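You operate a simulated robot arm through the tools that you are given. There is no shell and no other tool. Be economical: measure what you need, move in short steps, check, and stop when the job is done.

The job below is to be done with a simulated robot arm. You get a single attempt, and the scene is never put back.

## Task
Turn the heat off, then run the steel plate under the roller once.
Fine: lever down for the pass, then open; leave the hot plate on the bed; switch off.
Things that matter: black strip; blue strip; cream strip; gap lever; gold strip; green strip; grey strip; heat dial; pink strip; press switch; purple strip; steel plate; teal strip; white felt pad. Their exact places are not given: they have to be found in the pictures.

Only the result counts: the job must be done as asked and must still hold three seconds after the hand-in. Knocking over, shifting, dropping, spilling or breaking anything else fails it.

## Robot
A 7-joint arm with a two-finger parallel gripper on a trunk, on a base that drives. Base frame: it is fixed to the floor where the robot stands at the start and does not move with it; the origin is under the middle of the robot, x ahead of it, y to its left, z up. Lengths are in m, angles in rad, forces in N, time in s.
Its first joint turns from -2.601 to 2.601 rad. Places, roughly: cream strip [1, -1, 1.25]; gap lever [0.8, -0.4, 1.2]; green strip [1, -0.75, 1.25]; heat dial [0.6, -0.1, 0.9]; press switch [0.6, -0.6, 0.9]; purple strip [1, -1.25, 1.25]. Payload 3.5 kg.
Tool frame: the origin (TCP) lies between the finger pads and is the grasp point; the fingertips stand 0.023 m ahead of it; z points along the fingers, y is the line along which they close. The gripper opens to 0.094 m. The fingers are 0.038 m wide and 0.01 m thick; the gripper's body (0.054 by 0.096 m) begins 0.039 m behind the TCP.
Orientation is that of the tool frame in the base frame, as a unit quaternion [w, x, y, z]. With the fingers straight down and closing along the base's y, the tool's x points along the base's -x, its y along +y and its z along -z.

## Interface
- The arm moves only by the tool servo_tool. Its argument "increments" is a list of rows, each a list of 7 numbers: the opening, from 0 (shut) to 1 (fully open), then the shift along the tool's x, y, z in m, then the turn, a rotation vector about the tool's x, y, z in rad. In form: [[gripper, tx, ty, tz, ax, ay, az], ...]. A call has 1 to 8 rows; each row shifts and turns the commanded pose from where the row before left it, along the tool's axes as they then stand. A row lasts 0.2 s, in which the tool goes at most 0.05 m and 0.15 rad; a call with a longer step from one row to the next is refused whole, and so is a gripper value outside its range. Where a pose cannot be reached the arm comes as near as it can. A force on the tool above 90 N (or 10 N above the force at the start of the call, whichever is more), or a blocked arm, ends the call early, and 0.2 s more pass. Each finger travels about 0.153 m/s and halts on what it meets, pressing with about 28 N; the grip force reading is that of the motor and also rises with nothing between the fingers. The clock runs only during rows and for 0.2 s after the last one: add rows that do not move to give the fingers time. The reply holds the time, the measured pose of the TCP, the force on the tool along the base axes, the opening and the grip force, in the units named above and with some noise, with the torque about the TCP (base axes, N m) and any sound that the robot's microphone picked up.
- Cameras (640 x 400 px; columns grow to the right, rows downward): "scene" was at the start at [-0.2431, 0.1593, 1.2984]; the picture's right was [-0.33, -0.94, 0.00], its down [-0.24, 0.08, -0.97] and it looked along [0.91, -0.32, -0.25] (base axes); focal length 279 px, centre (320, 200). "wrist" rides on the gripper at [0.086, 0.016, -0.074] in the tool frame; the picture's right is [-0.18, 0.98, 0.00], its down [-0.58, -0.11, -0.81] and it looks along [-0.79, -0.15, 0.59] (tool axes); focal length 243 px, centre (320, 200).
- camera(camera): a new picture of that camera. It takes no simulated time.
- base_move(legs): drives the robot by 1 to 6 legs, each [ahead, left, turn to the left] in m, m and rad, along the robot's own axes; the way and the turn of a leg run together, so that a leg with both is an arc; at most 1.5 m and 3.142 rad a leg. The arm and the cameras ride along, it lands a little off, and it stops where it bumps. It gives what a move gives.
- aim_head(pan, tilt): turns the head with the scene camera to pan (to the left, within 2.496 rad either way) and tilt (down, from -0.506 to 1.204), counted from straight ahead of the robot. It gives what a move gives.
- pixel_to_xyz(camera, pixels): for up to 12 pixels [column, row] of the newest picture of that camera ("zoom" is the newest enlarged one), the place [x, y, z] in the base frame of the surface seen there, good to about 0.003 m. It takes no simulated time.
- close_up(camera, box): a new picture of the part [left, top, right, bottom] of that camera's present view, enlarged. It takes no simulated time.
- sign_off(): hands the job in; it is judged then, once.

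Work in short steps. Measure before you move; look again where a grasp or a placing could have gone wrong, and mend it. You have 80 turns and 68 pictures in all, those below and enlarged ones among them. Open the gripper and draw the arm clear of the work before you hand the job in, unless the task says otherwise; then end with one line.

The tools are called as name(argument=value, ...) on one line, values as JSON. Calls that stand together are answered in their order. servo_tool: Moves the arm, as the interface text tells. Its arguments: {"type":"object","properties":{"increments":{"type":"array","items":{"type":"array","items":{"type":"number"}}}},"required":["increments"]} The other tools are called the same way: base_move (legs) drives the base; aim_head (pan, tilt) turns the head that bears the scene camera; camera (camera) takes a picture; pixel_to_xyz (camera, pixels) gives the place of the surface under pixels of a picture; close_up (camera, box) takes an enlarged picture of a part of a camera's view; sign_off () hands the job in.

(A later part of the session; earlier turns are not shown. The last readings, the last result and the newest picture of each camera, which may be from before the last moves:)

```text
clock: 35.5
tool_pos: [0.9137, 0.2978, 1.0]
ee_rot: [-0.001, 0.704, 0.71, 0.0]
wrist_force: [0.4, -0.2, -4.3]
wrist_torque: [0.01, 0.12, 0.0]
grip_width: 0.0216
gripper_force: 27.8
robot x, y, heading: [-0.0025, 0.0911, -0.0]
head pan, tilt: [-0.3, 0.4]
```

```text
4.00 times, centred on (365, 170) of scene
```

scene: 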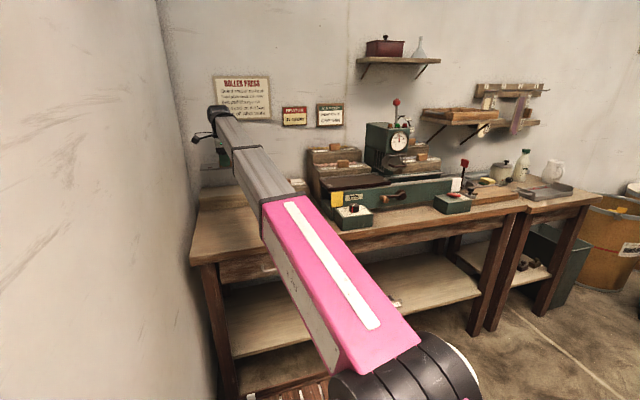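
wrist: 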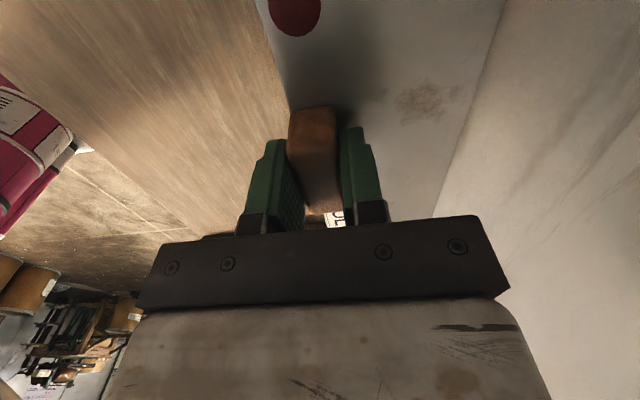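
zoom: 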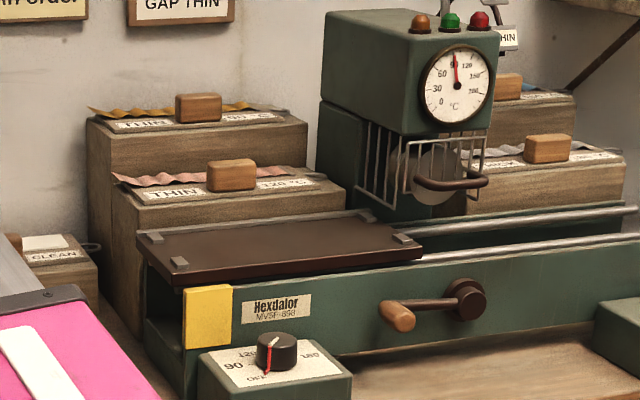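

pixel_to_xyz(camera="zoom", pixels=[[180, 263], [152, 237], [408, 239], [368, 215], [140, 235], [180, 282], [420, 250], [280, 245], [330, 265], [240, 225], [395, 222], [440, 183]])

pixel_to_xyz(camera="zoom", pixels=[[400, 165], [425, 170], [340, 90], [370, 190], [420, 190], [480, 175], [365, 210], [180, 258], [410, 234], [230, 225]])

```text
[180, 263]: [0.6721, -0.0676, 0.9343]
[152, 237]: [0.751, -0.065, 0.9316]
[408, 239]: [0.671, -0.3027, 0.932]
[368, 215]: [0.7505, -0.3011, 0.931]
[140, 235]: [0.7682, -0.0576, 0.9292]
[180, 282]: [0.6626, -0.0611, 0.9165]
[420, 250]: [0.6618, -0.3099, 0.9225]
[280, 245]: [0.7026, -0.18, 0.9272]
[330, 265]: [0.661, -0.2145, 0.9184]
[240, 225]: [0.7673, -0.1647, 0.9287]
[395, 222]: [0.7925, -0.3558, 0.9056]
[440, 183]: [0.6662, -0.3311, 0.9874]
```

```text
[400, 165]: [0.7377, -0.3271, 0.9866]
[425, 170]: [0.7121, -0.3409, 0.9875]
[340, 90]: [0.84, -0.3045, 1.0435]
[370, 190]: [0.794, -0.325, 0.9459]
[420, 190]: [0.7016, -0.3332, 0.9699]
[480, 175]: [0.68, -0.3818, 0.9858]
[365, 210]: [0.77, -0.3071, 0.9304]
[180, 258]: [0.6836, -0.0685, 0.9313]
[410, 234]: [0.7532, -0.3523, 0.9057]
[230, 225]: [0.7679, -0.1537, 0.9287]
```

Bed: x 0.660–0.768, y −0.06…−0.31, surface z 0.927, stops at the y ends; centre (0.714,−0.185). Target TCP ≈ (0.683,−0.185). I pull in x first, then go sideways.

servo_tool(increments=[[0, 0, -0.02, 0, 0, 0, 0], [0, 0, -0.04, 0, 0, 0, 0], [0, 0, -0.04, 0, 0, 0, 0], [0, 0, -0.04, 0, 0, 0, 0], [0, 0, -0.04, 0, 0, 0, 0], [0, -0.02, -0.04, 0, 0, 0, 0], [0, -0.03, -0.011, 0, 0, 0, 0], [0, -0.035, 0, 0, 0, 0, 0]])

servo_tool(increments=[[0, -0.035, 0, 0, 0, 0, 0], [0, -0.035, 0, 0, 0, 0, 0], [0, -0.035, 0, 0, 0, 0, 0], [0, -0.035, 0, 0, 0, 0, 0], [0, -0.035, 0, 0, 0, 0, 0], [0, -0.035, 0, 0, 0, 0, 0], [0, -0.035, 0, 0, 0, 0, 0], [0, 0, 0, 0, 0, 0, 0]])

camera(camera="wrist")

```text
clock: 37.2
tool_pos: [0.6854, 0.2087, 0.9995]
ee_rot: [-0.001, 0.704, 0.71, -0.001]
wrist_force: [0.4, 0.5, -4.3]
wrist_torque: [0.05, 0.1, 0.0]
grip_width: 0.0221
gripper_force: 27.8
robot x, y, heading: [0.0024, 0.093, 0.005]
head pan, tilt: [-0.3, 0.4]
```

```text
clock: 39.0
tool_pos: [0.6837, -0.0343, 0.9982]
ee_rot: [-0.001, 0.704, 0.71, 0.0]
wrist_force: [-0.6, -0.5, -4.4]
wrist_torque: [0.02, 0.11, -0.02]
grip_width: 0.0221
gripper_force: 27.7
robot x, y, heading: [-0.0013, 0.0902, 0.001]
head pan, tilt: [-0.3, 0.4]
```

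```text
32 pictures are left
```

wrist: 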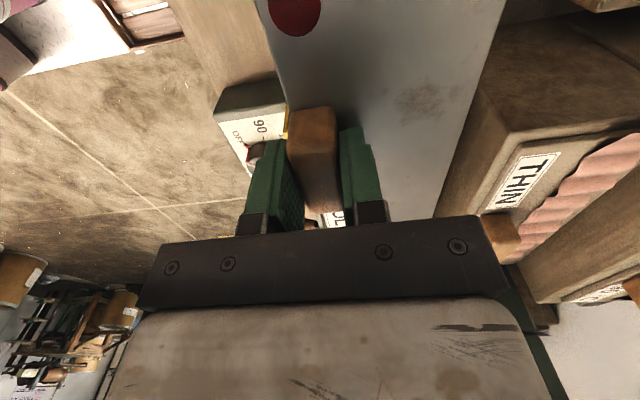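

Clear so far; I measure the plate edges and the stand beside the path.

pixel_to_xyz(camera="wrist", pixels=[[265, 20], [500, 20], [385, 10], [480, 90], [495, 240], [480, 120], [315, 120], [250, 1]])

close_up(camera="scene", box=[300, 90, 440, 220])

```text
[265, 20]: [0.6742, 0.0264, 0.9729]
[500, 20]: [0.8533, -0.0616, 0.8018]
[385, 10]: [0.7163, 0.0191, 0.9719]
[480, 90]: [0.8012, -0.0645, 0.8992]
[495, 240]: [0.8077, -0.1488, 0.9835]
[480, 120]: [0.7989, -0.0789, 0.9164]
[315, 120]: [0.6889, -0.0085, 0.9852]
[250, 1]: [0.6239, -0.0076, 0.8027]
```

```text
3.08 times, centred on (370, 155) of scene
```

zoom: 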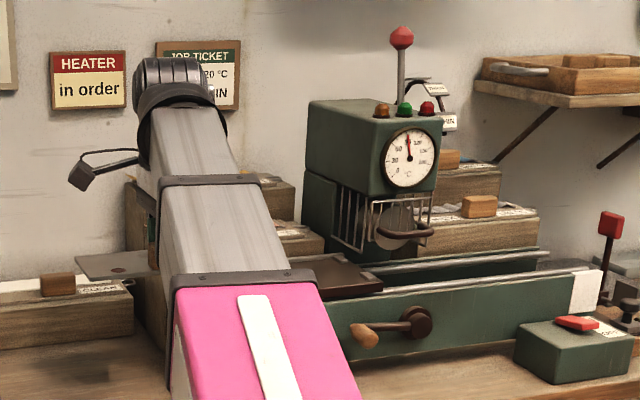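

Clearances fine (stand block at x 0.808; plate rear 0.762). I move to y −0.185.

servo_tool(increments=[[0, -0.02, 0, 0, 0, 0, 0], [0, -0.035, 0, 0, 0, 0, 0], [0, -0.035, 0, 0, 0, 0, 0], [0, -0.035, 0, 0, 0, 0, 0], [0, -0.026, 0, 0, 0, 0, 0], [0, 0, 0, 0, 0, 0, 0]])

camera(camera="wrist")

close_up(camera="scene", box=[300, 110, 430, 220])

```text
clock: 40.5
tool_pos: [0.6867, -0.1819, 0.9988]
ee_rot: [-0.003, 0.703, 0.711, 0.003]
wrist_force: [-1.6, 28.3, -0.7]
wrist_torque: [0.41, 0.07, 0.39]
grip_width: 0.0214
gripper_force: 28.0
robot x, y, heading: [-0.0004, 0.0941, 0.005]
head pan, tilt: [-0.3, 0.4]
```

```text
30 pictures are left
```

wrist: 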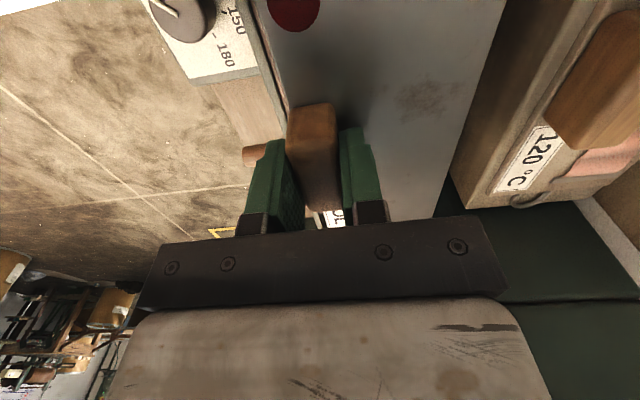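

```text
3.64 times, centred on (365, 165) of scene
```

zoom: 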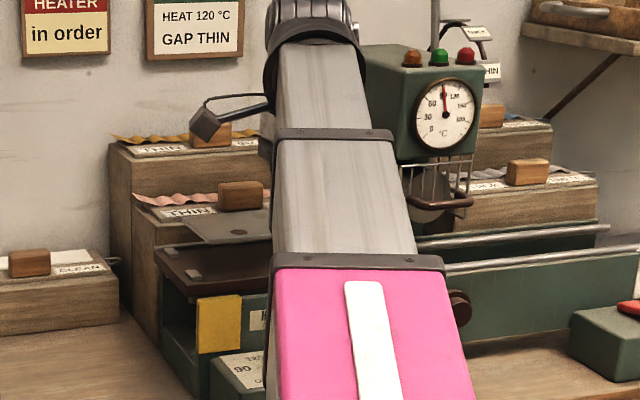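

The force of 28 N in +y means the plate's wire loop touches the guard at this height. I back off 15 mm, lower to 0.974 and try the shift again beneath the guard.

servo_tool(increments=[[0, 0.015, -0.002, 0, 0, 0, 0], [0, 0, 0, 0, 0, 0, 0], [0, 0, 0, 0.012, 0, 0, 0], [0, 0, 0, 0.012, 0, 0, 0], [0, 0, 0, 0, 0, 0, 0]])

servo_tool(increments=[[0, -0.006, 0, 0, 0, 0, 0], [0, -0.006, 0, 0, 0, 0, 0], [0, 0, 0, 0, 0, 0, 0]])

```text
clock: 41.6
tool_pos: [0.6846, -0.1709, 0.9752]
ee_rot: [-0.001, 0.704, 0.71, 0.002]
wrist_force: [-0.5, -0.1, -4.1]
wrist_torque: [-0.03, 0.11, -0.02]
grip_width: 0.022
gripper_force: 27.7
robot x, y, heading: [-0.0, 0.0925, 0.0]
head pan, tilt: [-0.3, 0.4]
```

```text
clock: 42.5
tool_pos: [0.6851, -0.183, 0.9738]
ee_rot: [-0.001, 0.704, 0.71, 0.001]
wrist_force: [0.9, 0.3, -4.0]
wrist_torque: [-0.01, 0.11, 0.0]
grip_width: 0.0219
gripper_force: 28.5
robot x, y, heading: [-0.0032, 0.0911, 0.002]
head pan, tilt: [-0.3, 0.4]
```

No contact now. I lower onto the bed in small steps.

servo_tool(increments=[[0, -0.001, -0.001, 0.006, 0, 0, 0], [0, 0, 0, 0.006, 0, 0, 0], [0, 0, 0, 0, 0, 0, 0]])

close_up(camera="scene", box=[310, 140, 400, 210])

```text
clock: 43.2
tool_pos: [0.6839, -0.184, 0.9636]
ee_rot: [-0.001, 0.704, 0.71, 0.0]
wrist_force: [-2.1, -0.6, 28.2]
wrist_torque: [0.01, 0.01, 0.09]
grip_width: 0.022
gripper_force: 28.5
robot x, y, heading: [-0.0022, 0.0896, 0.001]
head pan, tilt: [-0.3, 0.4]
```

```text
5.71 times, centred on (355, 175) of scene
```

zoom: 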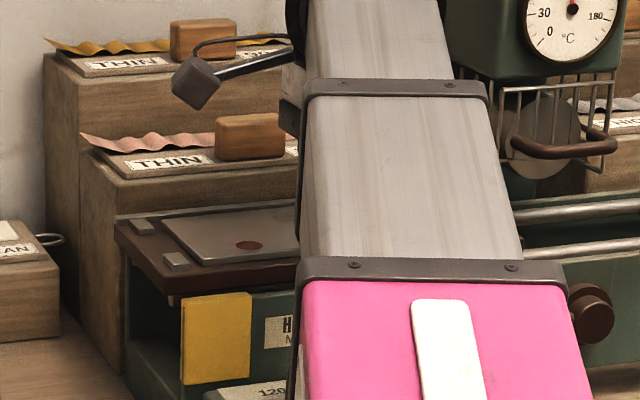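

The plate rests on the bed inside the stops. I open and rise.

servo_tool(increments=[[0.2, 0, 0, -0.002, 0, 0, 0], [0.6, 0, 0, 0, 0, 0, 0], [0.6, 0, 0, 0, 0, 0, 0], [0.6, 0, 0, -0.015, 0, 0, 0], [0.6, 0, 0, -0.018, 0, 0, 0], [0.6, 0, 0, 0, 0, 0, 0]])

servo_tool(increments=[[0.6, 0.03, -0.02, 0, 0, 0, 0], [0.6, 0.035, -0.02, 0, 0, 0, 0], [0.6, 0.035, -0.02, 0, 0, 0, 0], [0.6, 0.04, -0.02, 0, 0, 0, 0], [0.6, 0.04, 0, 0, 0, 0, 0], [0.6, 0.04, 0, 0, 0, 0, 0], [0.6, 0.04, 0, 0, 0, 0, 0], [0.6, 0, 0, 0, 0, 0, 0]])

close_up(camera="scene", box=[310, 110, 430, 210])

```text
clock: 44.6
tool_pos: [0.6834, -0.1833, 0.9974]
ee_rot: [-0.001, 0.704, 0.71, 0.001]
wrist_force: [0.9, -0.8, -0.8]
wrist_torque: [0.0, 0.01, 0.03]
grip_width: 0.0565
gripper_force: 0.1
robot x, y, heading: [-0.0023, 0.0908, 0.003]
head pan, tilt: [-0.3, 0.4]
```

```text
clock: 46.5
tool_pos: [0.6027, 0.077, 0.9974]
ee_rot: [-0.001, 0.704, 0.71, 0.001]
wrist_force: [0.0, 0.1, 0.6]
wrist_torque: [0.0, 0.0, 0.01]
grip_width: 0.0563
gripper_force: 0.0
robot x, y, heading: [0.0045, 0.0912, -0.001]
head pan, tilt: [-0.3, 0.4]
```

```text
4.00 times, centred on (370, 160) of scene
```

zoom: 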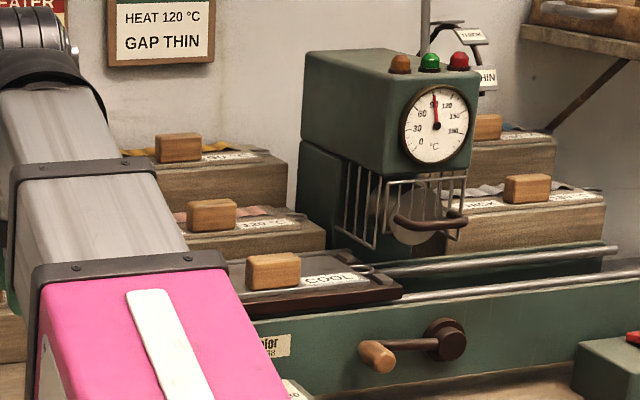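

The COOL plate lies well on the bed. Now I retract and drive right to study the lever and switch.

servo_tool(increments=[[0.0, 0, -0.035, -0.0, 0, 0, 0], [0.0, 0, -0.035, 0, 0, 0, 0], [0.0, 0, -0.035, 0, 0, 0, 0], [0, 0, 0, 0, 0, 0, 0]])

base_move(legs=[[0, -0.6, 0]])

aim_head(pan=0.1, tilt=0.2)

camera(camera="scene")

```text
clock: 47.5
tool_pos: [0.4974, 0.0762, 0.9995]
ee_rot: [-0.002, 0.704, 0.71, 0.001]
wrist_force: [-0.4, -0.2, -0.6]
wrist_torque: [0.0, -0.03, 0.0]
grip_width: 0.0
gripper_force: 28.3
robot x, y, heading: [-0.0017, 0.0882, 0.002]
head pan, tilt: [-0.3, 0.4]
```

```text
clock: 50.8
tool_pos: [0.4991, -0.5208, 1.0]
ee_rot: [-0.001, 0.705, 0.709, 0.001]
wrist_force: [0.5, 0.0, 0.2]
wrist_torque: [0.0, -0.01, 0.03]
grip_width: 0.0
gripper_force: 27.9
robot x, y, heading: [-0.0005, -0.5039, 0.004]
head pan, tilt: [-0.3, 0.4]
```

```text
clock: 51.7
tool_pos: [0.4993, -0.5199, 0.9998]
ee_rot: [-0.001, 0.705, 0.71, 0.001]
wrist_force: [0.3, -0.1, 0.5]
wrist_torque: [0.01, 0.0, 0.02]
grip_width: 0.0
gripper_force: 27.6
robot x, y, heading: [-0.0004, -0.5031, -0.002]
head pan, tilt: [0.099, 0.201]
```

```text
26 pictures are left
```

scene: 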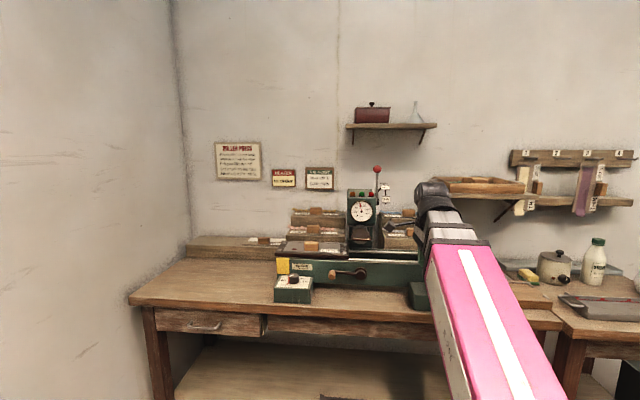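

close_up(camera="scene", box=[335, 155, 415, 215])

pixel_to_xyz(camera="zoom", pixels=[[335, 115], [325, 180], [320, 230], [375, 185], [420, 245], [408, 345], [280, 262], [210, 262], [400, 300], [310, 280], [150, 290], [400, 400]])

```text
6.67 times, centred on (375, 185) of scene
```

zoom: 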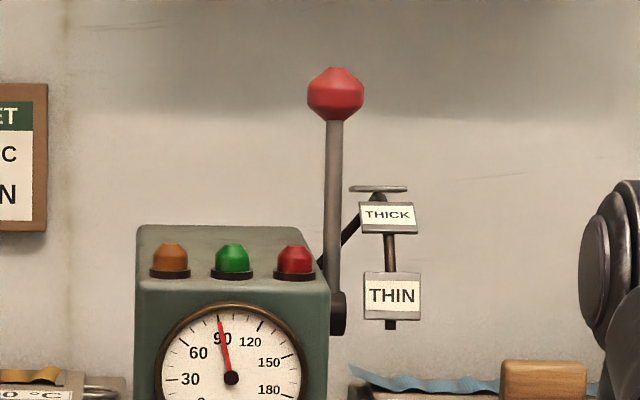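

```text
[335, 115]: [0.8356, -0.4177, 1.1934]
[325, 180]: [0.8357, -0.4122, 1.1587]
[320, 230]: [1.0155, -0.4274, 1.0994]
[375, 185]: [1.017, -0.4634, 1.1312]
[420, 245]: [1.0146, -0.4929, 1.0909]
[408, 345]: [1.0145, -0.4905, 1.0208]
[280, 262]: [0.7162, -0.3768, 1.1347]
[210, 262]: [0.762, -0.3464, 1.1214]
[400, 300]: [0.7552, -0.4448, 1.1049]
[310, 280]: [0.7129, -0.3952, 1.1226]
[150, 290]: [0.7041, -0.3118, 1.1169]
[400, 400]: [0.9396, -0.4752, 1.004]
```

The lever pivots on an axis along y at about (0.836, 1.088): it swings toward the robot and down to THIN. I measure plates, then turn the tool so the wrist camera will be on top when the hand points forward.

pixel_to_xyz(camera="zoom", pixels=[[392, 283], [392, 312], [388, 206], [388, 228], [400, 187], [312, 95], [335, 95], [360, 95], [335, 72], [335, 250], [340, 315], [325, 330]])

servo_tool(increments=[[0, 0, 0, 0.005, 0, 0, 0.14], [0, 0, 0, 0.005, 0, 0, 0.14], [0, 0, 0, 0.005, 0, 0, 0.14], [0, 0, 0, 0, 0, 0, 0.14], [0, 0, 0, 0, 0, 0, 0.14], [0, 0, 0, 0, 0, 0, 0.14], [0, 0, 0, 0, 0, 0, 0.14], [0, 0, 0, 0, 0, 0, 0.14]])

servo_tool(increments=[[0, 0, 0, 0, 0, 0, 0.14], [0, 0, 0, 0, 0, 0, 0.14], [0, 0, 0, 0, 0, 0, 0.14], [0, 0, 0, 0, 0, 0, 0.03], [0, 0, 0, 0, 0, 0, 0]])

```text
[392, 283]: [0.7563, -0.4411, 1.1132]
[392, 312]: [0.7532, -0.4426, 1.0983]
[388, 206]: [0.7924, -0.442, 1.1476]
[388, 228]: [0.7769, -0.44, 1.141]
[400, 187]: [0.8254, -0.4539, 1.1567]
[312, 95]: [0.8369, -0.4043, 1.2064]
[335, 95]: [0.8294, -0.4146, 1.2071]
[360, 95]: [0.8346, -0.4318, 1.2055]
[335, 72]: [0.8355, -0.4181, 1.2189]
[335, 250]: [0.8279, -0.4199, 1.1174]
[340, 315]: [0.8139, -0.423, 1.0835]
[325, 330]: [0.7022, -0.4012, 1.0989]
```

```text
clock: 53.5
tool_pos: [0.4979, -0.5208, 0.9842]
ee_rot: [-0.002, 0.974, 0.226, 0.0]
wrist_force: [1.1, -0.5, 0.5]
wrist_torque: [-0.03, 0.03, 0.01]
grip_width: 0.0
gripper_force: 27.7
robot x, y, heading: [0.0005, -0.503, -0.003]
head pan, tilt: [0.099, 0.201]
```

```text
clock: 54.7
tool_pos: [0.4979, -0.53, 0.9833]
ee_rot: [-0.002, 0.999, 0.042, 0.0]
wrist_force: [0.5, -0.2, 0.9]
wrist_torque: [0.01, -0.03, 0.01]
grip_width: 0.0
gripper_force: 28.3
out of reach, approached as far as the arm can: row 3, 4
robot x, y, heading: [-0.0028, -0.506, 0.006]
head pan, tilt: [0.099, 0.201]
```

Yaw is at the joint limit, but 5° short is fine. I now pitch the tool up from down to forward.

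servo_tool(increments=[[0, 0, 0, 0, 0, 0.13, 0], [0, 0, 0, 0, 0, 0.13, 0], [0, 0, 0, 0, 0, 0.13, 0], [0, 0, 0, 0, 0, 0.13, 0], [0, 0, 0, 0, 0, 0.13, 0], [0, 0, 0, 0, 0, 0.13, 0], [0, 0, 0, 0, 0, 0, 0]])

```text
clock: 56.3
tool_pos: [0.562, -0.5343, 1.0133]
ee_rot: [-0.016, 0.924, 0.036, 0.38]
wrist_force: [1.2, 0.6, -1.0]
wrist_torque: [0.03, 0.02, 0.01]
grip_width: 0.0003
gripper_force: 27.8
out of reach, approached as far as the arm can: row 3, 4, 5, 6
robot x, y, heading: [-0.0008, -0.5063, -0.002]
head pan, tilt: [0.099, 0.201]
```

At 45° pitch now. I move up (and toward the lever's y) before pitching further.

servo_tool(increments=[[0.8, 0.028, 0, -0.028, 0, 0, 0], [0.8, 0.028, 0, -0.028, 0, 0, 0], [0.8, 0.028, 0, -0.028, 0, 0, 0], [0.8, 0.028, 0, -0.028, 0, 0, 0], [0.8, 0.014, -0.03, -0.014, 0, 0, 0], [0.8, 0, -0.03, 0, 0, 0.0, 0], [0.8, 0, -0.03, 0, 0, 0, 0], [0.8, 0, 0, 0, 0, 0, 0]])

```text
clock: 58.1
tool_pos: [0.5588, -0.5204, 1.1856]
ee_rot: [-0.016, 0.924, 0.051, 0.38]
wrist_force: [-0.2, -0.6, 0.3]
wrist_torque: [0.0, -0.01, 0.0]
grip_width: 0.075
gripper_force: 0.0
out of reach, approached as far as the arm can: row 5, 6, 7
robot x, y, heading: [-0.0025, -0.5071, -0.002]
head pan, tilt: [0.099, 0.201]
```

The yaw limit blocks moving left relative to the base, so I drive the base left and then bring the tool right.

base_move(legs=[[0, 0.3, 0]])

servo_tool(increments=[[0.8, 0, 0.03, 0, 0, 0, 0], [0.8, 0, 0.035, 0, 0, 0, 0], [0.8, 0, 0.035, 0, 0, 0, 0], [0.8, 0, 0.035, 0, 0, 0, 0], [0.8, 0, 0.035, 0, 0, 0, 0], [0.8, 0, 0.025, 0, 0, 0, 0], [0.8, 0, 0, 0, 0, 0, 0]])

```text
clock: 60.1
tool_pos: [0.5578, -0.2188, 1.1845]
ee_rot: [-0.016, 0.923, 0.05, 0.381]
wrist_force: [1.1, -0.4, 0.0]
wrist_torque: [0.03, 0.02, 0.01]
grip_width: 0.0752
gripper_force: 0.1
robot x, y, heading: [-0.0035, -0.2034, -0.004]
head pan, tilt: [0.099, 0.201]
```

```text
clock: 61.7
tool_pos: [0.579, -0.4131, 1.1875]
ee_rot: [-0.015, 0.924, 0.049, 0.38]
wrist_force: [0.0, -0.4, 0.4]
wrist_torque: [0.0, -0.02, -0.01]
grip_width: 0.0751
gripper_force: 0.1
robot x, y, heading: [-0.0029, -0.2011, 0.003]
head pan, tilt: [0.099, 0.201]
```

Now there's slack: I null the yaw, keep a 45° pitch, go up to z≈1.256 and forward toward the ball at (0.842,−0.418,1.206).

servo_tool(increments=[[0.8, 0, 0, 0, -0.07, 0, 0.071], [0.8, 0.025, 0.005, -0.025, 0, 0, 0], [0.8, 0.025, 0, -0.025, 0, 0, 0], [0.8, 0.025, 0, 0.025, 0, 0, 0], [0.8, 0.025, 0, 0.025, 0, 0, 0], [0.8, 0.025, 0, 0.025, 0, 0, 0], [0.8, 0.025, 0, 0.025, 0, 0, 0], [0.8, 0, 0, 0, 0, 0, 0]])

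camera(camera="wrist")

```text
clock: 63.5
tool_pos: [0.7196, -0.4152, 1.2588]
ee_rot: [0.004, 0.925, 0.003, 0.381]
wrist_force: [0.0, -0.4, -1.1]
wrist_torque: [-0.02, -0.04, 0.02]
grip_width: 0.0751
gripper_force: 0.0
robot x, y, heading: [-0.0029, -0.2022, 0.001]
head pan, tilt: [0.099, 0.201]
```

```text
24 pictures are left
```

wrist: 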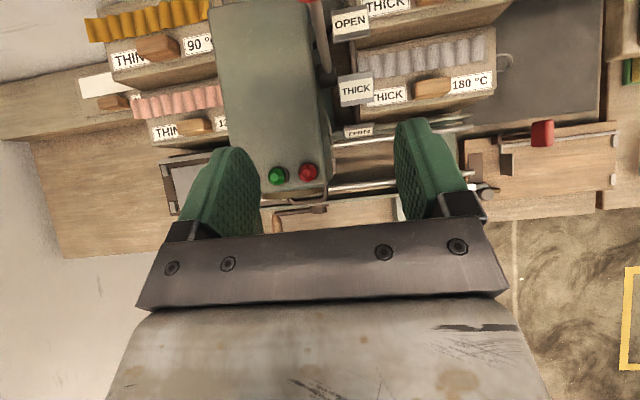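

OPEN/THICK/THIN plates are visible; lever rod at (322,40). I measure the rod, lamps and head.

pixel_to_xyz(camera="wrist", pixels=[[322, 40], [317, 12], [326, 65], [350, 22], [355, 88], [360, 131], [308, 168], [277, 172], [318, 120], [306, 2]])

```text
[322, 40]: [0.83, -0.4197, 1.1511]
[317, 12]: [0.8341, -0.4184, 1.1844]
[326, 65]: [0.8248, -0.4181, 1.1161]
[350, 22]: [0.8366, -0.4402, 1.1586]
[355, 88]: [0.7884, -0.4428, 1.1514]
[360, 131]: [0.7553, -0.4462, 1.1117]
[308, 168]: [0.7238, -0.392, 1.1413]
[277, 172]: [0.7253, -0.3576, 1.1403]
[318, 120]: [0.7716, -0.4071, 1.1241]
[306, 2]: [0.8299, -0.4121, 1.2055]
```

Pivot ≈ (0.826,1.085), radius 0.122; OPEN −8°, THICK 30°, THIN 69°. Before reaching over the ball I check the overhead shelf in the scene view.

camera(camera="scene")

pixel_to_xyz(camera="scene", pixels=[[250, 130], [290, 127], [330, 127], [300, 110], [270, 115], [235, 127]])

```text
23 pictures are left
```

scene: 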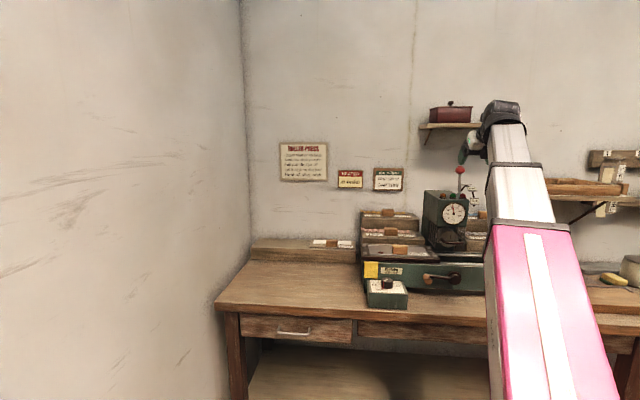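

```text
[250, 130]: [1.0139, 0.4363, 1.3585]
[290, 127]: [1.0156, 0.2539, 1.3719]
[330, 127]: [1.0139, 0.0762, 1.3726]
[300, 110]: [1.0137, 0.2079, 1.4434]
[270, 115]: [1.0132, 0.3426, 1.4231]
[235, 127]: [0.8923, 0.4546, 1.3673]
```

pixel_to_xyz(camera="scene", pixels=[[422, 125], [440, 125], [460, 125], [475, 126], [450, 115], [424, 140], [478, 122], [500, 105], [495, 130]])

```text
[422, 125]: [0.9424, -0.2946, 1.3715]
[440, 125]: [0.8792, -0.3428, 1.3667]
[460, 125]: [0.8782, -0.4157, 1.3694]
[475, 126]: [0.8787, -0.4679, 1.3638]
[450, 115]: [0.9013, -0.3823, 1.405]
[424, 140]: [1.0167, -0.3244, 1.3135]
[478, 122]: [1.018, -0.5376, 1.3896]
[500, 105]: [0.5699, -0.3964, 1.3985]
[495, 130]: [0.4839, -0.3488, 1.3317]
```

The shelf front is at x 0.878, z 1.36 — the camera would be close at 45°. I pitch up another 0.3 rad, then approach the ball along the finger direction.

servo_tool(increments=[[0.8, 0, 0.0, 0, 0, 0.1, 0], [0.8, 0, 0, 0, 0, 0.1, 0], [0.8, 0, 0, 0, 0, 0.1, 0], [0.8, 0, 0, 0, 0, 0, 0]])

servo_tool(increments=[[0.8, 0.005, 0.003, 0.03, 0, 0, 0], [0.8, 0.005, 0, 0.03, 0, 0, 0], [0.8, 0, 0, 0, 0, 0, 0]])

camera(camera="scene")

camera(camera="wrist")

```text
clock: 64.5
tool_pos: [0.7199, -0.4145, 1.2588]
ee_rot: [0.002, 0.856, 0.004, 0.516]
wrist_force: [0.4, -0.6, -0.2]
wrist_torque: [-0.03, 0.03, -0.02]
grip_width: 0.0754
gripper_force: 0.1
robot x, y, heading: [-0.0022, -0.2014, 0.0]
head pan, tilt: [0.099, 0.201]
```

```text
clock: 65.3
tool_pos: [0.7792, -0.419, 1.2401]
ee_rot: [0.002, 0.857, 0.005, 0.515]
wrist_force: [0.0, 0.2, 0.3]
wrist_torque: [-0.01, -0.01, 0.04]
grip_width: 0.075
gripper_force: 0.1
robot x, y, heading: [-0.0011, -0.2049, -0.002]
head pan, tilt: [0.099, 0.201]
```

```text
22 pictures are left
```

scene: 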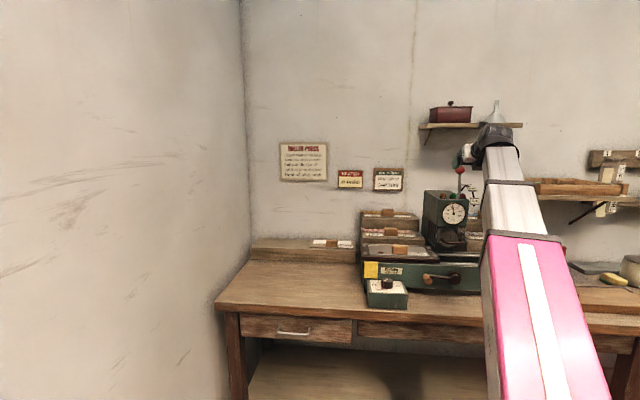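

```text
21 pictures are left
```

wrist: 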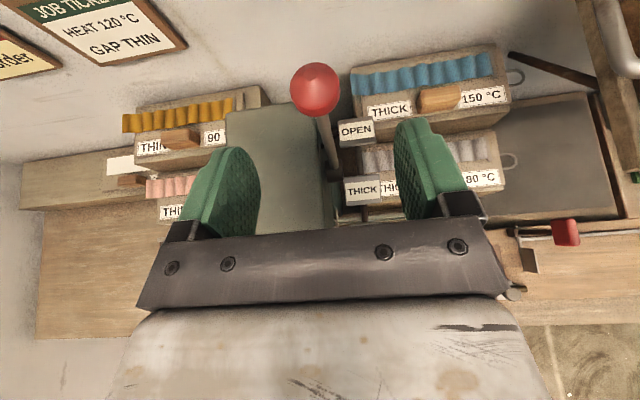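

The ball is at (315,88), between the fingers. I measure it once more.

pixel_to_xyz(camera="wrist", pixels=[[315, 90], [293, 90], [337, 90], [315, 66], [315, 112], [325, 140]])

```text
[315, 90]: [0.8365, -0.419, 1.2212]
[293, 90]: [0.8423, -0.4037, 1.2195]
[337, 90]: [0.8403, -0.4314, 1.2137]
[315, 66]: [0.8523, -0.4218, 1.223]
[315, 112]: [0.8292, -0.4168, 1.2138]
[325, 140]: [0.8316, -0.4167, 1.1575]
```

Centre ≈ (0.843,−0.418,1.207). Advance 0.064 along the fingers and close.

servo_tool(increments=[[0.8, 0, 0, 0.022, 0, 0, 0], [0.8, 0, 0, 0.022, 0, 0, 0], [0.8, 0, 0, 0.02, 0, 0, 0], [0.8, 0, 0, 0, 0, 0, 0], [0, 0, 0, 0, 0, 0, 0], [0, 0, 0, 0, 0, 0, 0], [0, 0, 0, 0, 0, 0, 0]])

```text
clock: 66.9
tool_pos: [0.8345, -0.4157, 1.2092]
ee_rot: [0.002, 0.857, 0.004, 0.515]
wrist_force: [1.1, 12.8, -3.1]
wrist_torque: [0.09, -0.2, 0.21]
grip_width: 0.0309
gripper_force: 44.9
robot x, y, heading: [-0.0013, -0.2034, 0.004]
head pan, tilt: [0.099, 0.201]
```

Gripped (0.031 m). I pull the lever along its arc to about 40°.

servo_tool(increments=[[0, -0.0069, 0, -0.0156, 0, 0, 0], [0, -0.0116, 0, -0.0178, 0, 0, 0], [0, -0.0145, 0, -0.0155, 0, 0, 0], [0, -0.0169, 0, -0.0129, 0, 0, 0], [0, -0.0189, 0, -0.0096, 0, 0, 0], [0, 0, 0, 0, 0, 0, 0]])

camera(camera="wrist")

```text
clock: 68.3
tool_pos: [0.7384, -0.4169, 1.1799]
ee_rot: [0.001, 0.858, 0.005, 0.514]
wrist_force: [-3.3, 35.2, 15.1]
wrist_torque: [-0.16, -1.01, 0.56]
grip_width: 0.0311
gripper_force: 44.9
robot x, y, heading: [-0.0007, -0.2047, -0.002]
head pan, tilt: [0.099, 0.201]
```

```text
20 pictures are left
```

wrist: 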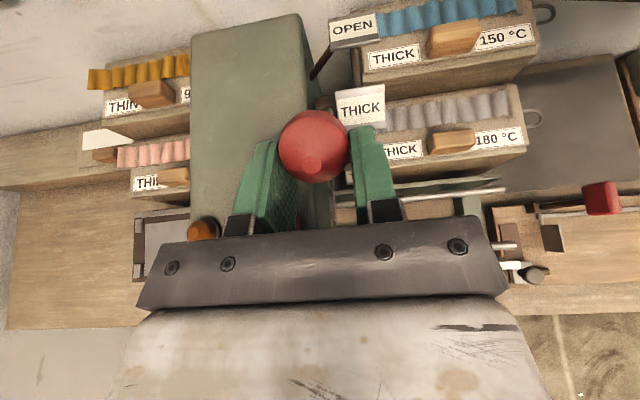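

The lever follows, ball near THICK. I open, draw back, and look at where the lever settles.

servo_tool(increments=[[0.5, 0, 0, 0, 0, 0, 0], [0.5, 0, 0, 0, 0, 0, 0], [0.5, 0, 0, -0.025, 0, 0, 0], [0.5, 0.01, 0, -0.03, 0, 0, 0], [0.5, 0.02, 0, -0.02, 0, 0, 0], [0, 0.02, 0, 0, 0, 0, 0], [0, 0, 0, 0, 0, 0, 0], [0, 0, 0, 0, 0, 0, 0]])

camera(camera="wrist")

pixel_to_xyz(camera="wrist", pixels=[[320, 130]])

```text
clock: 70.1
tool_pos: [0.6953, -0.4202, 1.2603]
ee_rot: [0.002, 0.857, 0.004, 0.515]
wrist_force: [0.4, 0.0, 0.4]
wrist_torque: [0.0, 0.01, 0.02]
grip_width: 0.0
gripper_force: 27.9
robot x, y, heading: [-0.0023, -0.1994, -0.001]
head pan, tilt: [0.099, 0.201]
```

```text
19 pictures are left
```

wrist: 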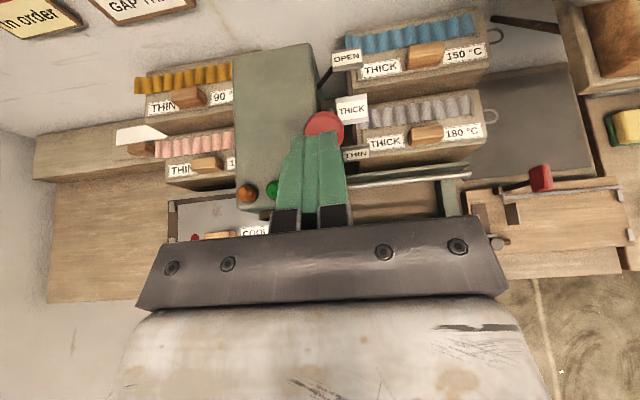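

```text
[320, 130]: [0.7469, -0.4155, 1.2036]
```

pixel_to_xyz(camera="wrist", pixels=[[322, 114], [322, 122], [335, 125], [312, 122], [325, 133]])

```text
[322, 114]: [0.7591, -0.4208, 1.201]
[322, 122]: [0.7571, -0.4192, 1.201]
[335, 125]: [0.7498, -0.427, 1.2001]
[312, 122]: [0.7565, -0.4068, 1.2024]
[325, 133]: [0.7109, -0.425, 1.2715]
```

Lever stands near 35° (ball ≈ (0.757,−0.418,1.187)). I go over the ball with closed fingers and press it down with the underside to about 70°.

servo_tool(increments=[[0, 0.0095, 0.0015, 0.0288, 0, 0, 0], [0, 0.0095, 0.0015, 0.0288, 0, 0, 0], [0, 0.0096, 0.0015, 0.0288, 0, 0, 0], [0, 0, 0, 0, 0, 0, 0]])

servo_tool(increments=[[0, -0.0165, 0, -0.0014, 0, 0, 0], [0, -0.0166, 0, -0.0014, 0, 0, 0], [0, -0.0176, 0, -0.0073, 0, 0, 0], [0, -0.0187, 0, -0.0044, 0, 0, 0], [0, -0.019, 0, -0.0015, 0, 0, 0], [0, -0.017, 0, 0.0012, 0, 0, 0], [0, 0, 0, 0, 0, 0, 0]])

camera(camera="wrist")

```text
clock: 71.1
tool_pos: [0.786, -0.4222, 1.2431]
ee_rot: [0.001, 0.858, 0.005, 0.514]
wrist_force: [-0.4, 0.1, -0.1]
wrist_torque: [0.03, -0.01, -0.03]
grip_width: 0.0
gripper_force: 27.7
robot x, y, heading: [-0.0024, -0.2048, -0.0]
head pan, tilt: [0.099, 0.201]
```

```text
clock: 72.7
tool_pos: [0.7244, -0.4251, 1.1593]
ee_rot: [0.003, 0.857, 0.004, 0.515]
wrist_force: [0.4, 0.8, 5.0]
wrist_torque: [0.05, 0.06, -0.01]
grip_width: 0.0001
gripper_force: 28.6
robot x, y, heading: [-0.001, -0.2023, 0.003]
head pan, tilt: [0.099, 0.201]
```

```text
18 pictures are left
```

wrist: 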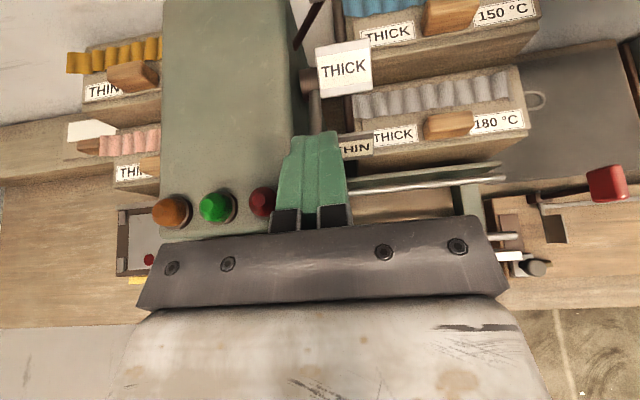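

The lever is under the fingers. I lift off and look.

servo_tool(increments=[[0, 0.03, 0, 0, 0, 0, 0], [0, 0.03, 0, -0.02, 0, 0, 0], [0, 0.02, 0, -0.03, 0, 0, 0], [0, 0, 0, -0.03, 0, 0, 0], [0, 0, 0, -0.03, 0, 0, 0], [0, 0, 0, 0, 0, 0, 0]])

camera(camera="wrist")

close_up(camera="scene", box=[400, 150, 520, 230])

```text
clock: 74.1
tool_pos: [0.665, -0.4246, 1.2816]
ee_rot: [0.002, 0.857, 0.004, 0.516]
wrist_force: [0.5, -0.5, 0.5]
wrist_torque: [0.03, -0.01, -0.02]
grip_width: 0.0
gripper_force: 27.6
robot x, y, heading: [-0.0011, -0.2021, 0.001]
head pan, tilt: [0.099, 0.201]
```

```text
17 pictures are left
```

wrist: 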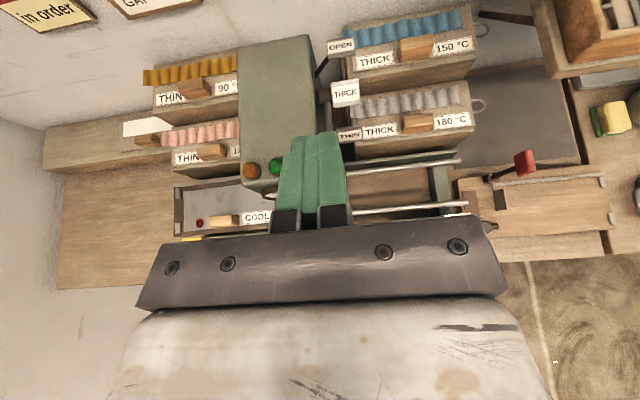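

```text
5.00 times, centred on (460, 190) of scene
```

zoom: 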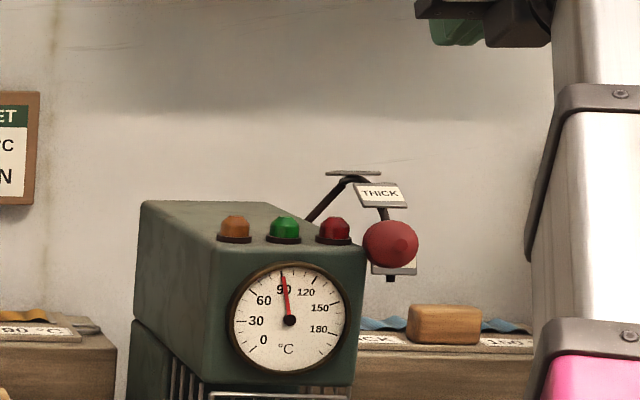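

The ball sits at THIN. Now to the press switch near (0.58,−0.56): I retreat, lower and pitch the tool down again.

pixel_to_xyz(camera="zoom", pixels=[[390, 245], [390, 225], [370, 243]])

servo_tool(increments=[[0, -0.018, 0, -0.034, 0, 0, 0], [0, -0.018, 0, -0.034, 0, 0, 0], [0, -0.018, 0, -0.034, 0, 0, 0], [0, -0.03, 0.025, 0.016, 0, 0, 0], [0, -0.03, 0.025, 0.016, 0, 0, 0], [0, -0.03, 0.025, 0.016, 0, 0, 0], [0, -0.03, 0.025, 0.016, 0, 0, 0], [0, -0.03, 0.025, 0.016, 0, 0, 0]])

servo_tool(increments=[[0, 0, 0, 0, 0, -0.14, 0], [0, 0, 0, 0, 0, -0.14, 0], [0, 0, 0, 0, 0, -0.14, 0], [0, 0, 0, 0, 0, -0.14, 0], [0, 0, 0, 0, 0, -0.14, 0], [0, 0, 0, 0, 0, 0, 0]])

camera(camera="wrist")

```text
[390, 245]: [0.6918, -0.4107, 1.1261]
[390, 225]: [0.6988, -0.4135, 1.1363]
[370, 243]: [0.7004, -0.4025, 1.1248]
```

```text
clock: 75.9
tool_pos: [0.5498, -0.5485, 1.112]
ee_rot: [0.003, 0.857, 0.004, 0.515]
wrist_force: [0.2, 0.5, 0.8]
wrist_torque: [0.02, 0.02, 0.04]
grip_width: 0.0
gripper_force: 27.9
robot x, y, heading: [-0.0005, -0.2067, -0.001]
head pan, tilt: [0.099, 0.201]
```

```text
clock: 77.3
tool_pos: [0.5495, -0.5509, 1.1125]
ee_rot: [0.004, 0.982, 0.003, 0.189]
wrist_force: [0.0, 0.4, 0.5]
wrist_torque: [-0.02, 0.0, -0.03]
grip_width: 0.0002
gripper_force: 28.5
robot x, y, heading: [0.0035, -0.2036, 0.0]
head pan, tilt: [0.099, 0.201]
```

```text
15 pictures are left
```

wrist: 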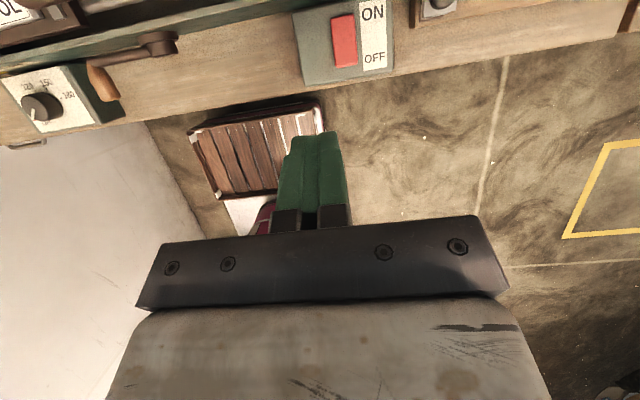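

ON is at the back end of the rocker, OFF at the front. I measure it.

pixel_to_xyz(camera="wrist", pixels=[[343, 20], [345, 40], [347, 62], [334, 40], [356, 40], [372, 12], [373, 58], [310, 40]])

close_up(camera="wrist", box=[280, 0, 420, 90])

```text
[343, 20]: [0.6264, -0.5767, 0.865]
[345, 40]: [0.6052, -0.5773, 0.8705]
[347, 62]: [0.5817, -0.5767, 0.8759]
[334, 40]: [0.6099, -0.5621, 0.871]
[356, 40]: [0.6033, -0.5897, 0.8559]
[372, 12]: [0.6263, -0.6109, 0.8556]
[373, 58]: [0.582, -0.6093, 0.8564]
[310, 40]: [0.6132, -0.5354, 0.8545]
```

```text
4.44 times, centred on (350, 45) of wrist
```

zoom: 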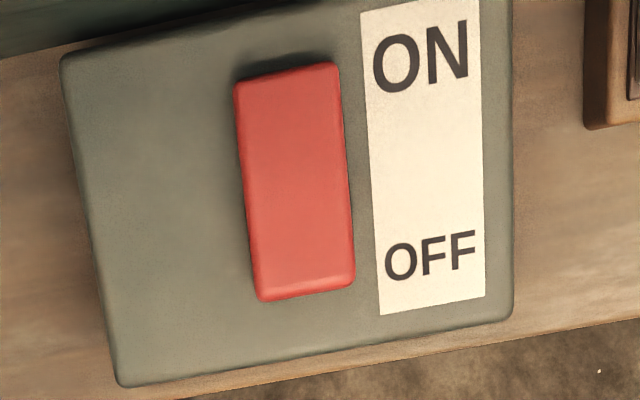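

The rocker slopes down toward its back (ON) end, so it appears to be ON already. I check whether the bed has moved since the lever went down.

close_up(camera="scene", box=[350, 180, 510, 310])

```text
3.08 times, centred on (430, 245) of scene
```

zoom: 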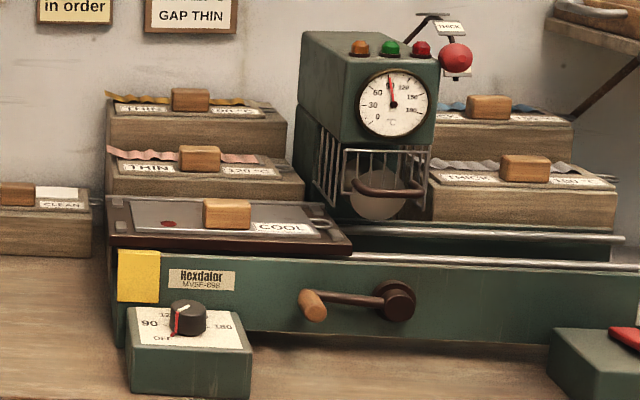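

The bed hasn't moved, so the crank must drive it. I measure the crank handle and hub.

pixel_to_xyz(camera="zoom", pixels=[[302, 300], [320, 308], [311, 292], [313, 315], [396, 302], [350, 298], [386, 297], [325, 296]])

servo_tool(increments=[[1, 0, 0, 0.02, 0, -0.13, 0], [1, 0, 0, 0.03, 0, -0.13, 0], [1, 0, 0, 0.03, 0, -0.13, 0], [1, 0, 0, 0.03, 0, 0, 0], [1, 0, -0.03, 0.02, 0, 0, 0], [1, 0, -0.04, 0, 0, 0, 0], [1, 0, -0.04, 0, 0, 0, 0], [1, 0, -0.04, 0, 0, 0, 0]])

```text
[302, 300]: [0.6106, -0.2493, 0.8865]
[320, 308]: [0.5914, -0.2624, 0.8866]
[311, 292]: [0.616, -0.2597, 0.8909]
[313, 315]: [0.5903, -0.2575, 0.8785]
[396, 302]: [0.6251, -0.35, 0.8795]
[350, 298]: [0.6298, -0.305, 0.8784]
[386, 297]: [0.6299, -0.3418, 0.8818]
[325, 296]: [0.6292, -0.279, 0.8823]
```

```text
clock: 79.1
tool_pos: [0.5692, -0.4015, 0.9845]
ee_rot: [0.005, 1.0, 0.001, -0.005]
wrist_force: [-0.1, 0.0, 0.4]
wrist_torque: [0.02, -0.04, 0.0]
grip_width: 0.0942
gripper_force: 0.0
robot x, y, heading: [-0.0006, -0.1993, -0.0]
head pan, tilt: [0.099, 0.201]
```

The tool's camera side would hit the press with the tool pointing down, so I'll grip the handle with the tool pitched forward. I back the base up 0.12 m for room and pitch up about 62°.

base_move(legs=[[-0.12, 0, 0]])

servo_tool(increments=[[0.7, 0, 0, 0, 0, 0.135, 0], [0.7, 0, 0, 0, 0, 0.135, 0], [0.7, 0, 0, 0, 0, 0.135, 0], [0.7, 0, 0, 0, 0, 0.135, 0], [0.7, 0, 0, 0, 0, 0.135, 0], [0.7, 0, 0, 0, 0, 0.135, 0], [0.7, 0, 0, 0, 0, 0.135, 0], [0.7, 0, 0, 0, 0, 0.135, 0]])

```text
clock: 80.4
tool_pos: [0.4476, -0.4013, 0.9843]
ee_rot: [0.004, 1.0, 0.003, -0.004]
wrist_force: [0.5, 0.9, 0.5]
wrist_torque: [0.03, 0.01, 0.03]
grip_width: 0.094
gripper_force: 0.0
robot x, y, heading: [-0.1218, -0.203, 0.003]
head pan, tilt: [0.099, 0.201]
```

```text
clock: 82.2
tool_pos: [0.455, -0.405, 0.9868]
ee_rot: [0.002, 0.86, 0.005, 0.511]
wrist_force: [0.0, 0.1, 0.4]
wrist_torque: [-0.02, 0.03, 0.01]
grip_width: 0.066
gripper_force: 0.0
out of reach, approached as far as the arm can: row 8
robot x, y, heading: [-0.1212, -0.2026, 0.001]
head pan, tilt: [0.099, 0.201]
```

I move in front of the handle.

servo_tool(increments=[[0.7, -0.005, -0.0295, 0.0203, 0, 0, 0], [0.7, -0.005, -0.0295, 0.0203, 0, 0, 0], [0.7, -0.005, -0.0295, 0.0203, 0, 0, 0], [0.7, -0.005, -0.0295, 0.0203, 0, 0, 0], [0.7, -0.005, -0.0295, 0.0203, 0, 0, 0], [0.7, 0, 0, 0, 0, 0, 0]])

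camera(camera="wrist")

pixel_to_xyz(camera="wrist", pixels=[[320, 100], [320, 130], [300, 120], [340, 110]])

```text
clock: 83.6
tool_pos: [0.5333, -0.2583, 0.9137]
ee_rot: [0.002, 0.86, 0.004, 0.511]
wrist_force: [-0.2, -0.1, -0.4]
wrist_torque: [-0.03, 0.01, -0.02]
grip_width: 0.0657
gripper_force: 0.2
robot x, y, heading: [-0.1233, -0.1987, 0.003]
head pan, tilt: [0.099, 0.201]
```

```text
12 pictures are left
```

wrist: 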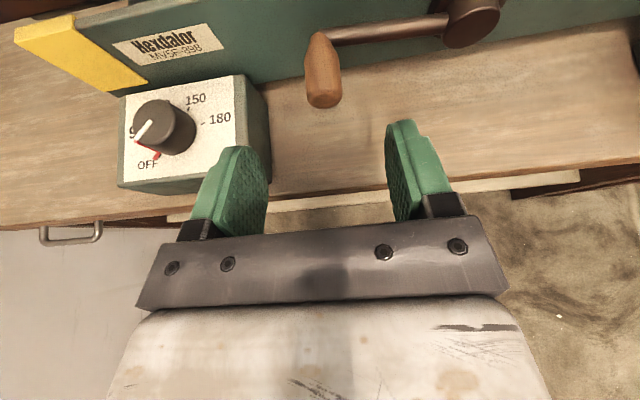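

```text
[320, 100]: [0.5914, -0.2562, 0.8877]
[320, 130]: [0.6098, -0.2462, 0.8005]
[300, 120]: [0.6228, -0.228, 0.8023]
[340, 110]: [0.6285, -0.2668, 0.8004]
```

The handle is centred between the fingers. I advance and close.

servo_tool(increments=[[0.7, 0.0015, 0, 0.0235, 0, 0, 0], [0.7, 0.0015, 0, 0.0235, 0, 0, 0], [0.7, 0.0015, 0, 0.021, 0, 0, 0], [0.7, 0, 0, 0, 0, 0, 0], [0, 0, 0, 0, 0, 0, 0], [0, 0, 0, 0, 0, 0, 0], [0, 0, 0, 0, 0, 0, 0]])

```text
clock: 85.2
tool_pos: [0.5926, -0.2595, 0.887]
ee_rot: [0.004, 0.86, 0.003, 0.51]
wrist_force: [0.4, -53.0, -4.2]
wrist_torque: [-0.11, -0.08, -0.94]
grip_width: 0.0224
gripper_force: 45.2
robot x, y, heading: [-0.1226, -0.2028, -0.002]
head pan, tilt: [0.099, 0.201]
```

Gripped the handle (0.022 m). I test turning it upward (clockwise from the front) a little.

servo_tool(increments=[[0, 0.008, 0.002, -0.0043, 0, 0, 0], [0, 0.008, 0.0025, -0.0044, 0, 0, 0], [0, 0.0076, 0.0033, -0.0041, 0, 0, 0], [0, 0.0075, 0.0033, -0.0041, 0, 0, 0], [0, 0, 0, 0, 0, 0, 0]])

close_up(camera="wrist", box=[0, 0, 640, 400])

```text
clock: 86.4
tool_pos: [0.5934, -0.2689, 0.9201]
ee_rot: [0.003, 0.86, 0.005, 0.51]
wrist_force: [0.3, -36.1, -18.8]
wrist_torque: [-0.09, 1.26, -0.91]
grip_width: 0.0227
gripper_force: 45.4
robot x, y, heading: [-0.1257, -0.2069, 0.004]
head pan, tilt: [0.099, 0.201]
```

```text
1.00 times, centred on (320, 200) of wrist (not enlarged: the box is as wide or as high as the picture)
```

zoom: 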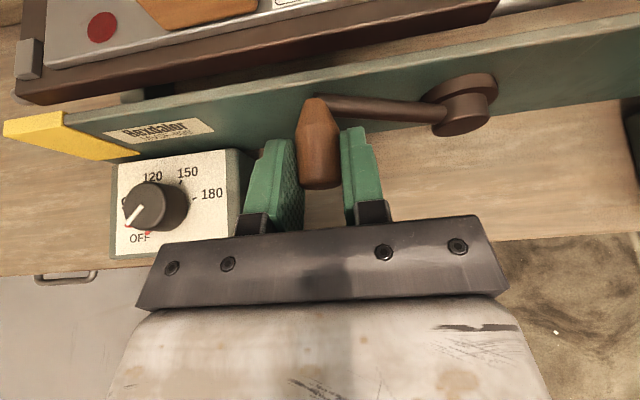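

The crank turns. I check whether the bed moved with it.

pixel_to_xyz(camera="wrist", pixels=[[20, 85], [30, 60], [490, 10], [455, 105], [318, 140], [15, 125], [105, 28]])

```text
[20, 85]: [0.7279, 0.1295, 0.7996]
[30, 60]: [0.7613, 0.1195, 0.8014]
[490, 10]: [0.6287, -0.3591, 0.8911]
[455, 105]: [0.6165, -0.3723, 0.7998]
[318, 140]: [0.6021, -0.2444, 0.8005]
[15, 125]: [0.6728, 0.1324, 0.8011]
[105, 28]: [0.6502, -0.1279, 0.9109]
```

pixel_to_xyz(camera="zoom", pixels=[[20, 85], [30, 60], [460, 90], [318, 140], [15, 125], [105, 28], [490, 8], [175, 12], [318, 110]])

```text
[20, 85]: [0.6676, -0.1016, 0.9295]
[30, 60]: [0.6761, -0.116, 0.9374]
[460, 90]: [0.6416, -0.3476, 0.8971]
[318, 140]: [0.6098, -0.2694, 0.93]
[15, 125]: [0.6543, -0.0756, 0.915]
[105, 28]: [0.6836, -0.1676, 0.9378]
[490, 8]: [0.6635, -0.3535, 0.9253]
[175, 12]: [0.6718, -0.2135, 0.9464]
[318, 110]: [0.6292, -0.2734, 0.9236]
```

The bed moved about 43 mm right with 25° of crank: the crank drives it. I continue over the top.

servo_tool(increments=[[0, 0.0146, 0.011, -0.0079, 0, 0, 0], [0, 0.012, 0.0144, -0.0065, 0, 0, 0], [0, 0.0089, 0.0172, -0.0048, 0, 0, 0], [0, 0.0053, 0.019, -0.0029, 0, 0, 0], [0, 0.0013, 0.0199, -0.0007, 0, 0, 0], [0, 0, 0, 0, 0, 0, 0]])

```text
clock: 87.8
tool_pos: [0.5924, -0.3508, 0.9718]
ee_rot: [0.003, 0.859, 0.005, 0.512]
wrist_force: [-13.0, 2.8, 35.7]
wrist_torque: [0.11, -0.73, -0.3]
grip_width: 0.0222
gripper_force: 44.8
robot x, y, heading: [-0.1234, -0.2035, -0.0]
head pan, tilt: [0.099, 0.201]
```

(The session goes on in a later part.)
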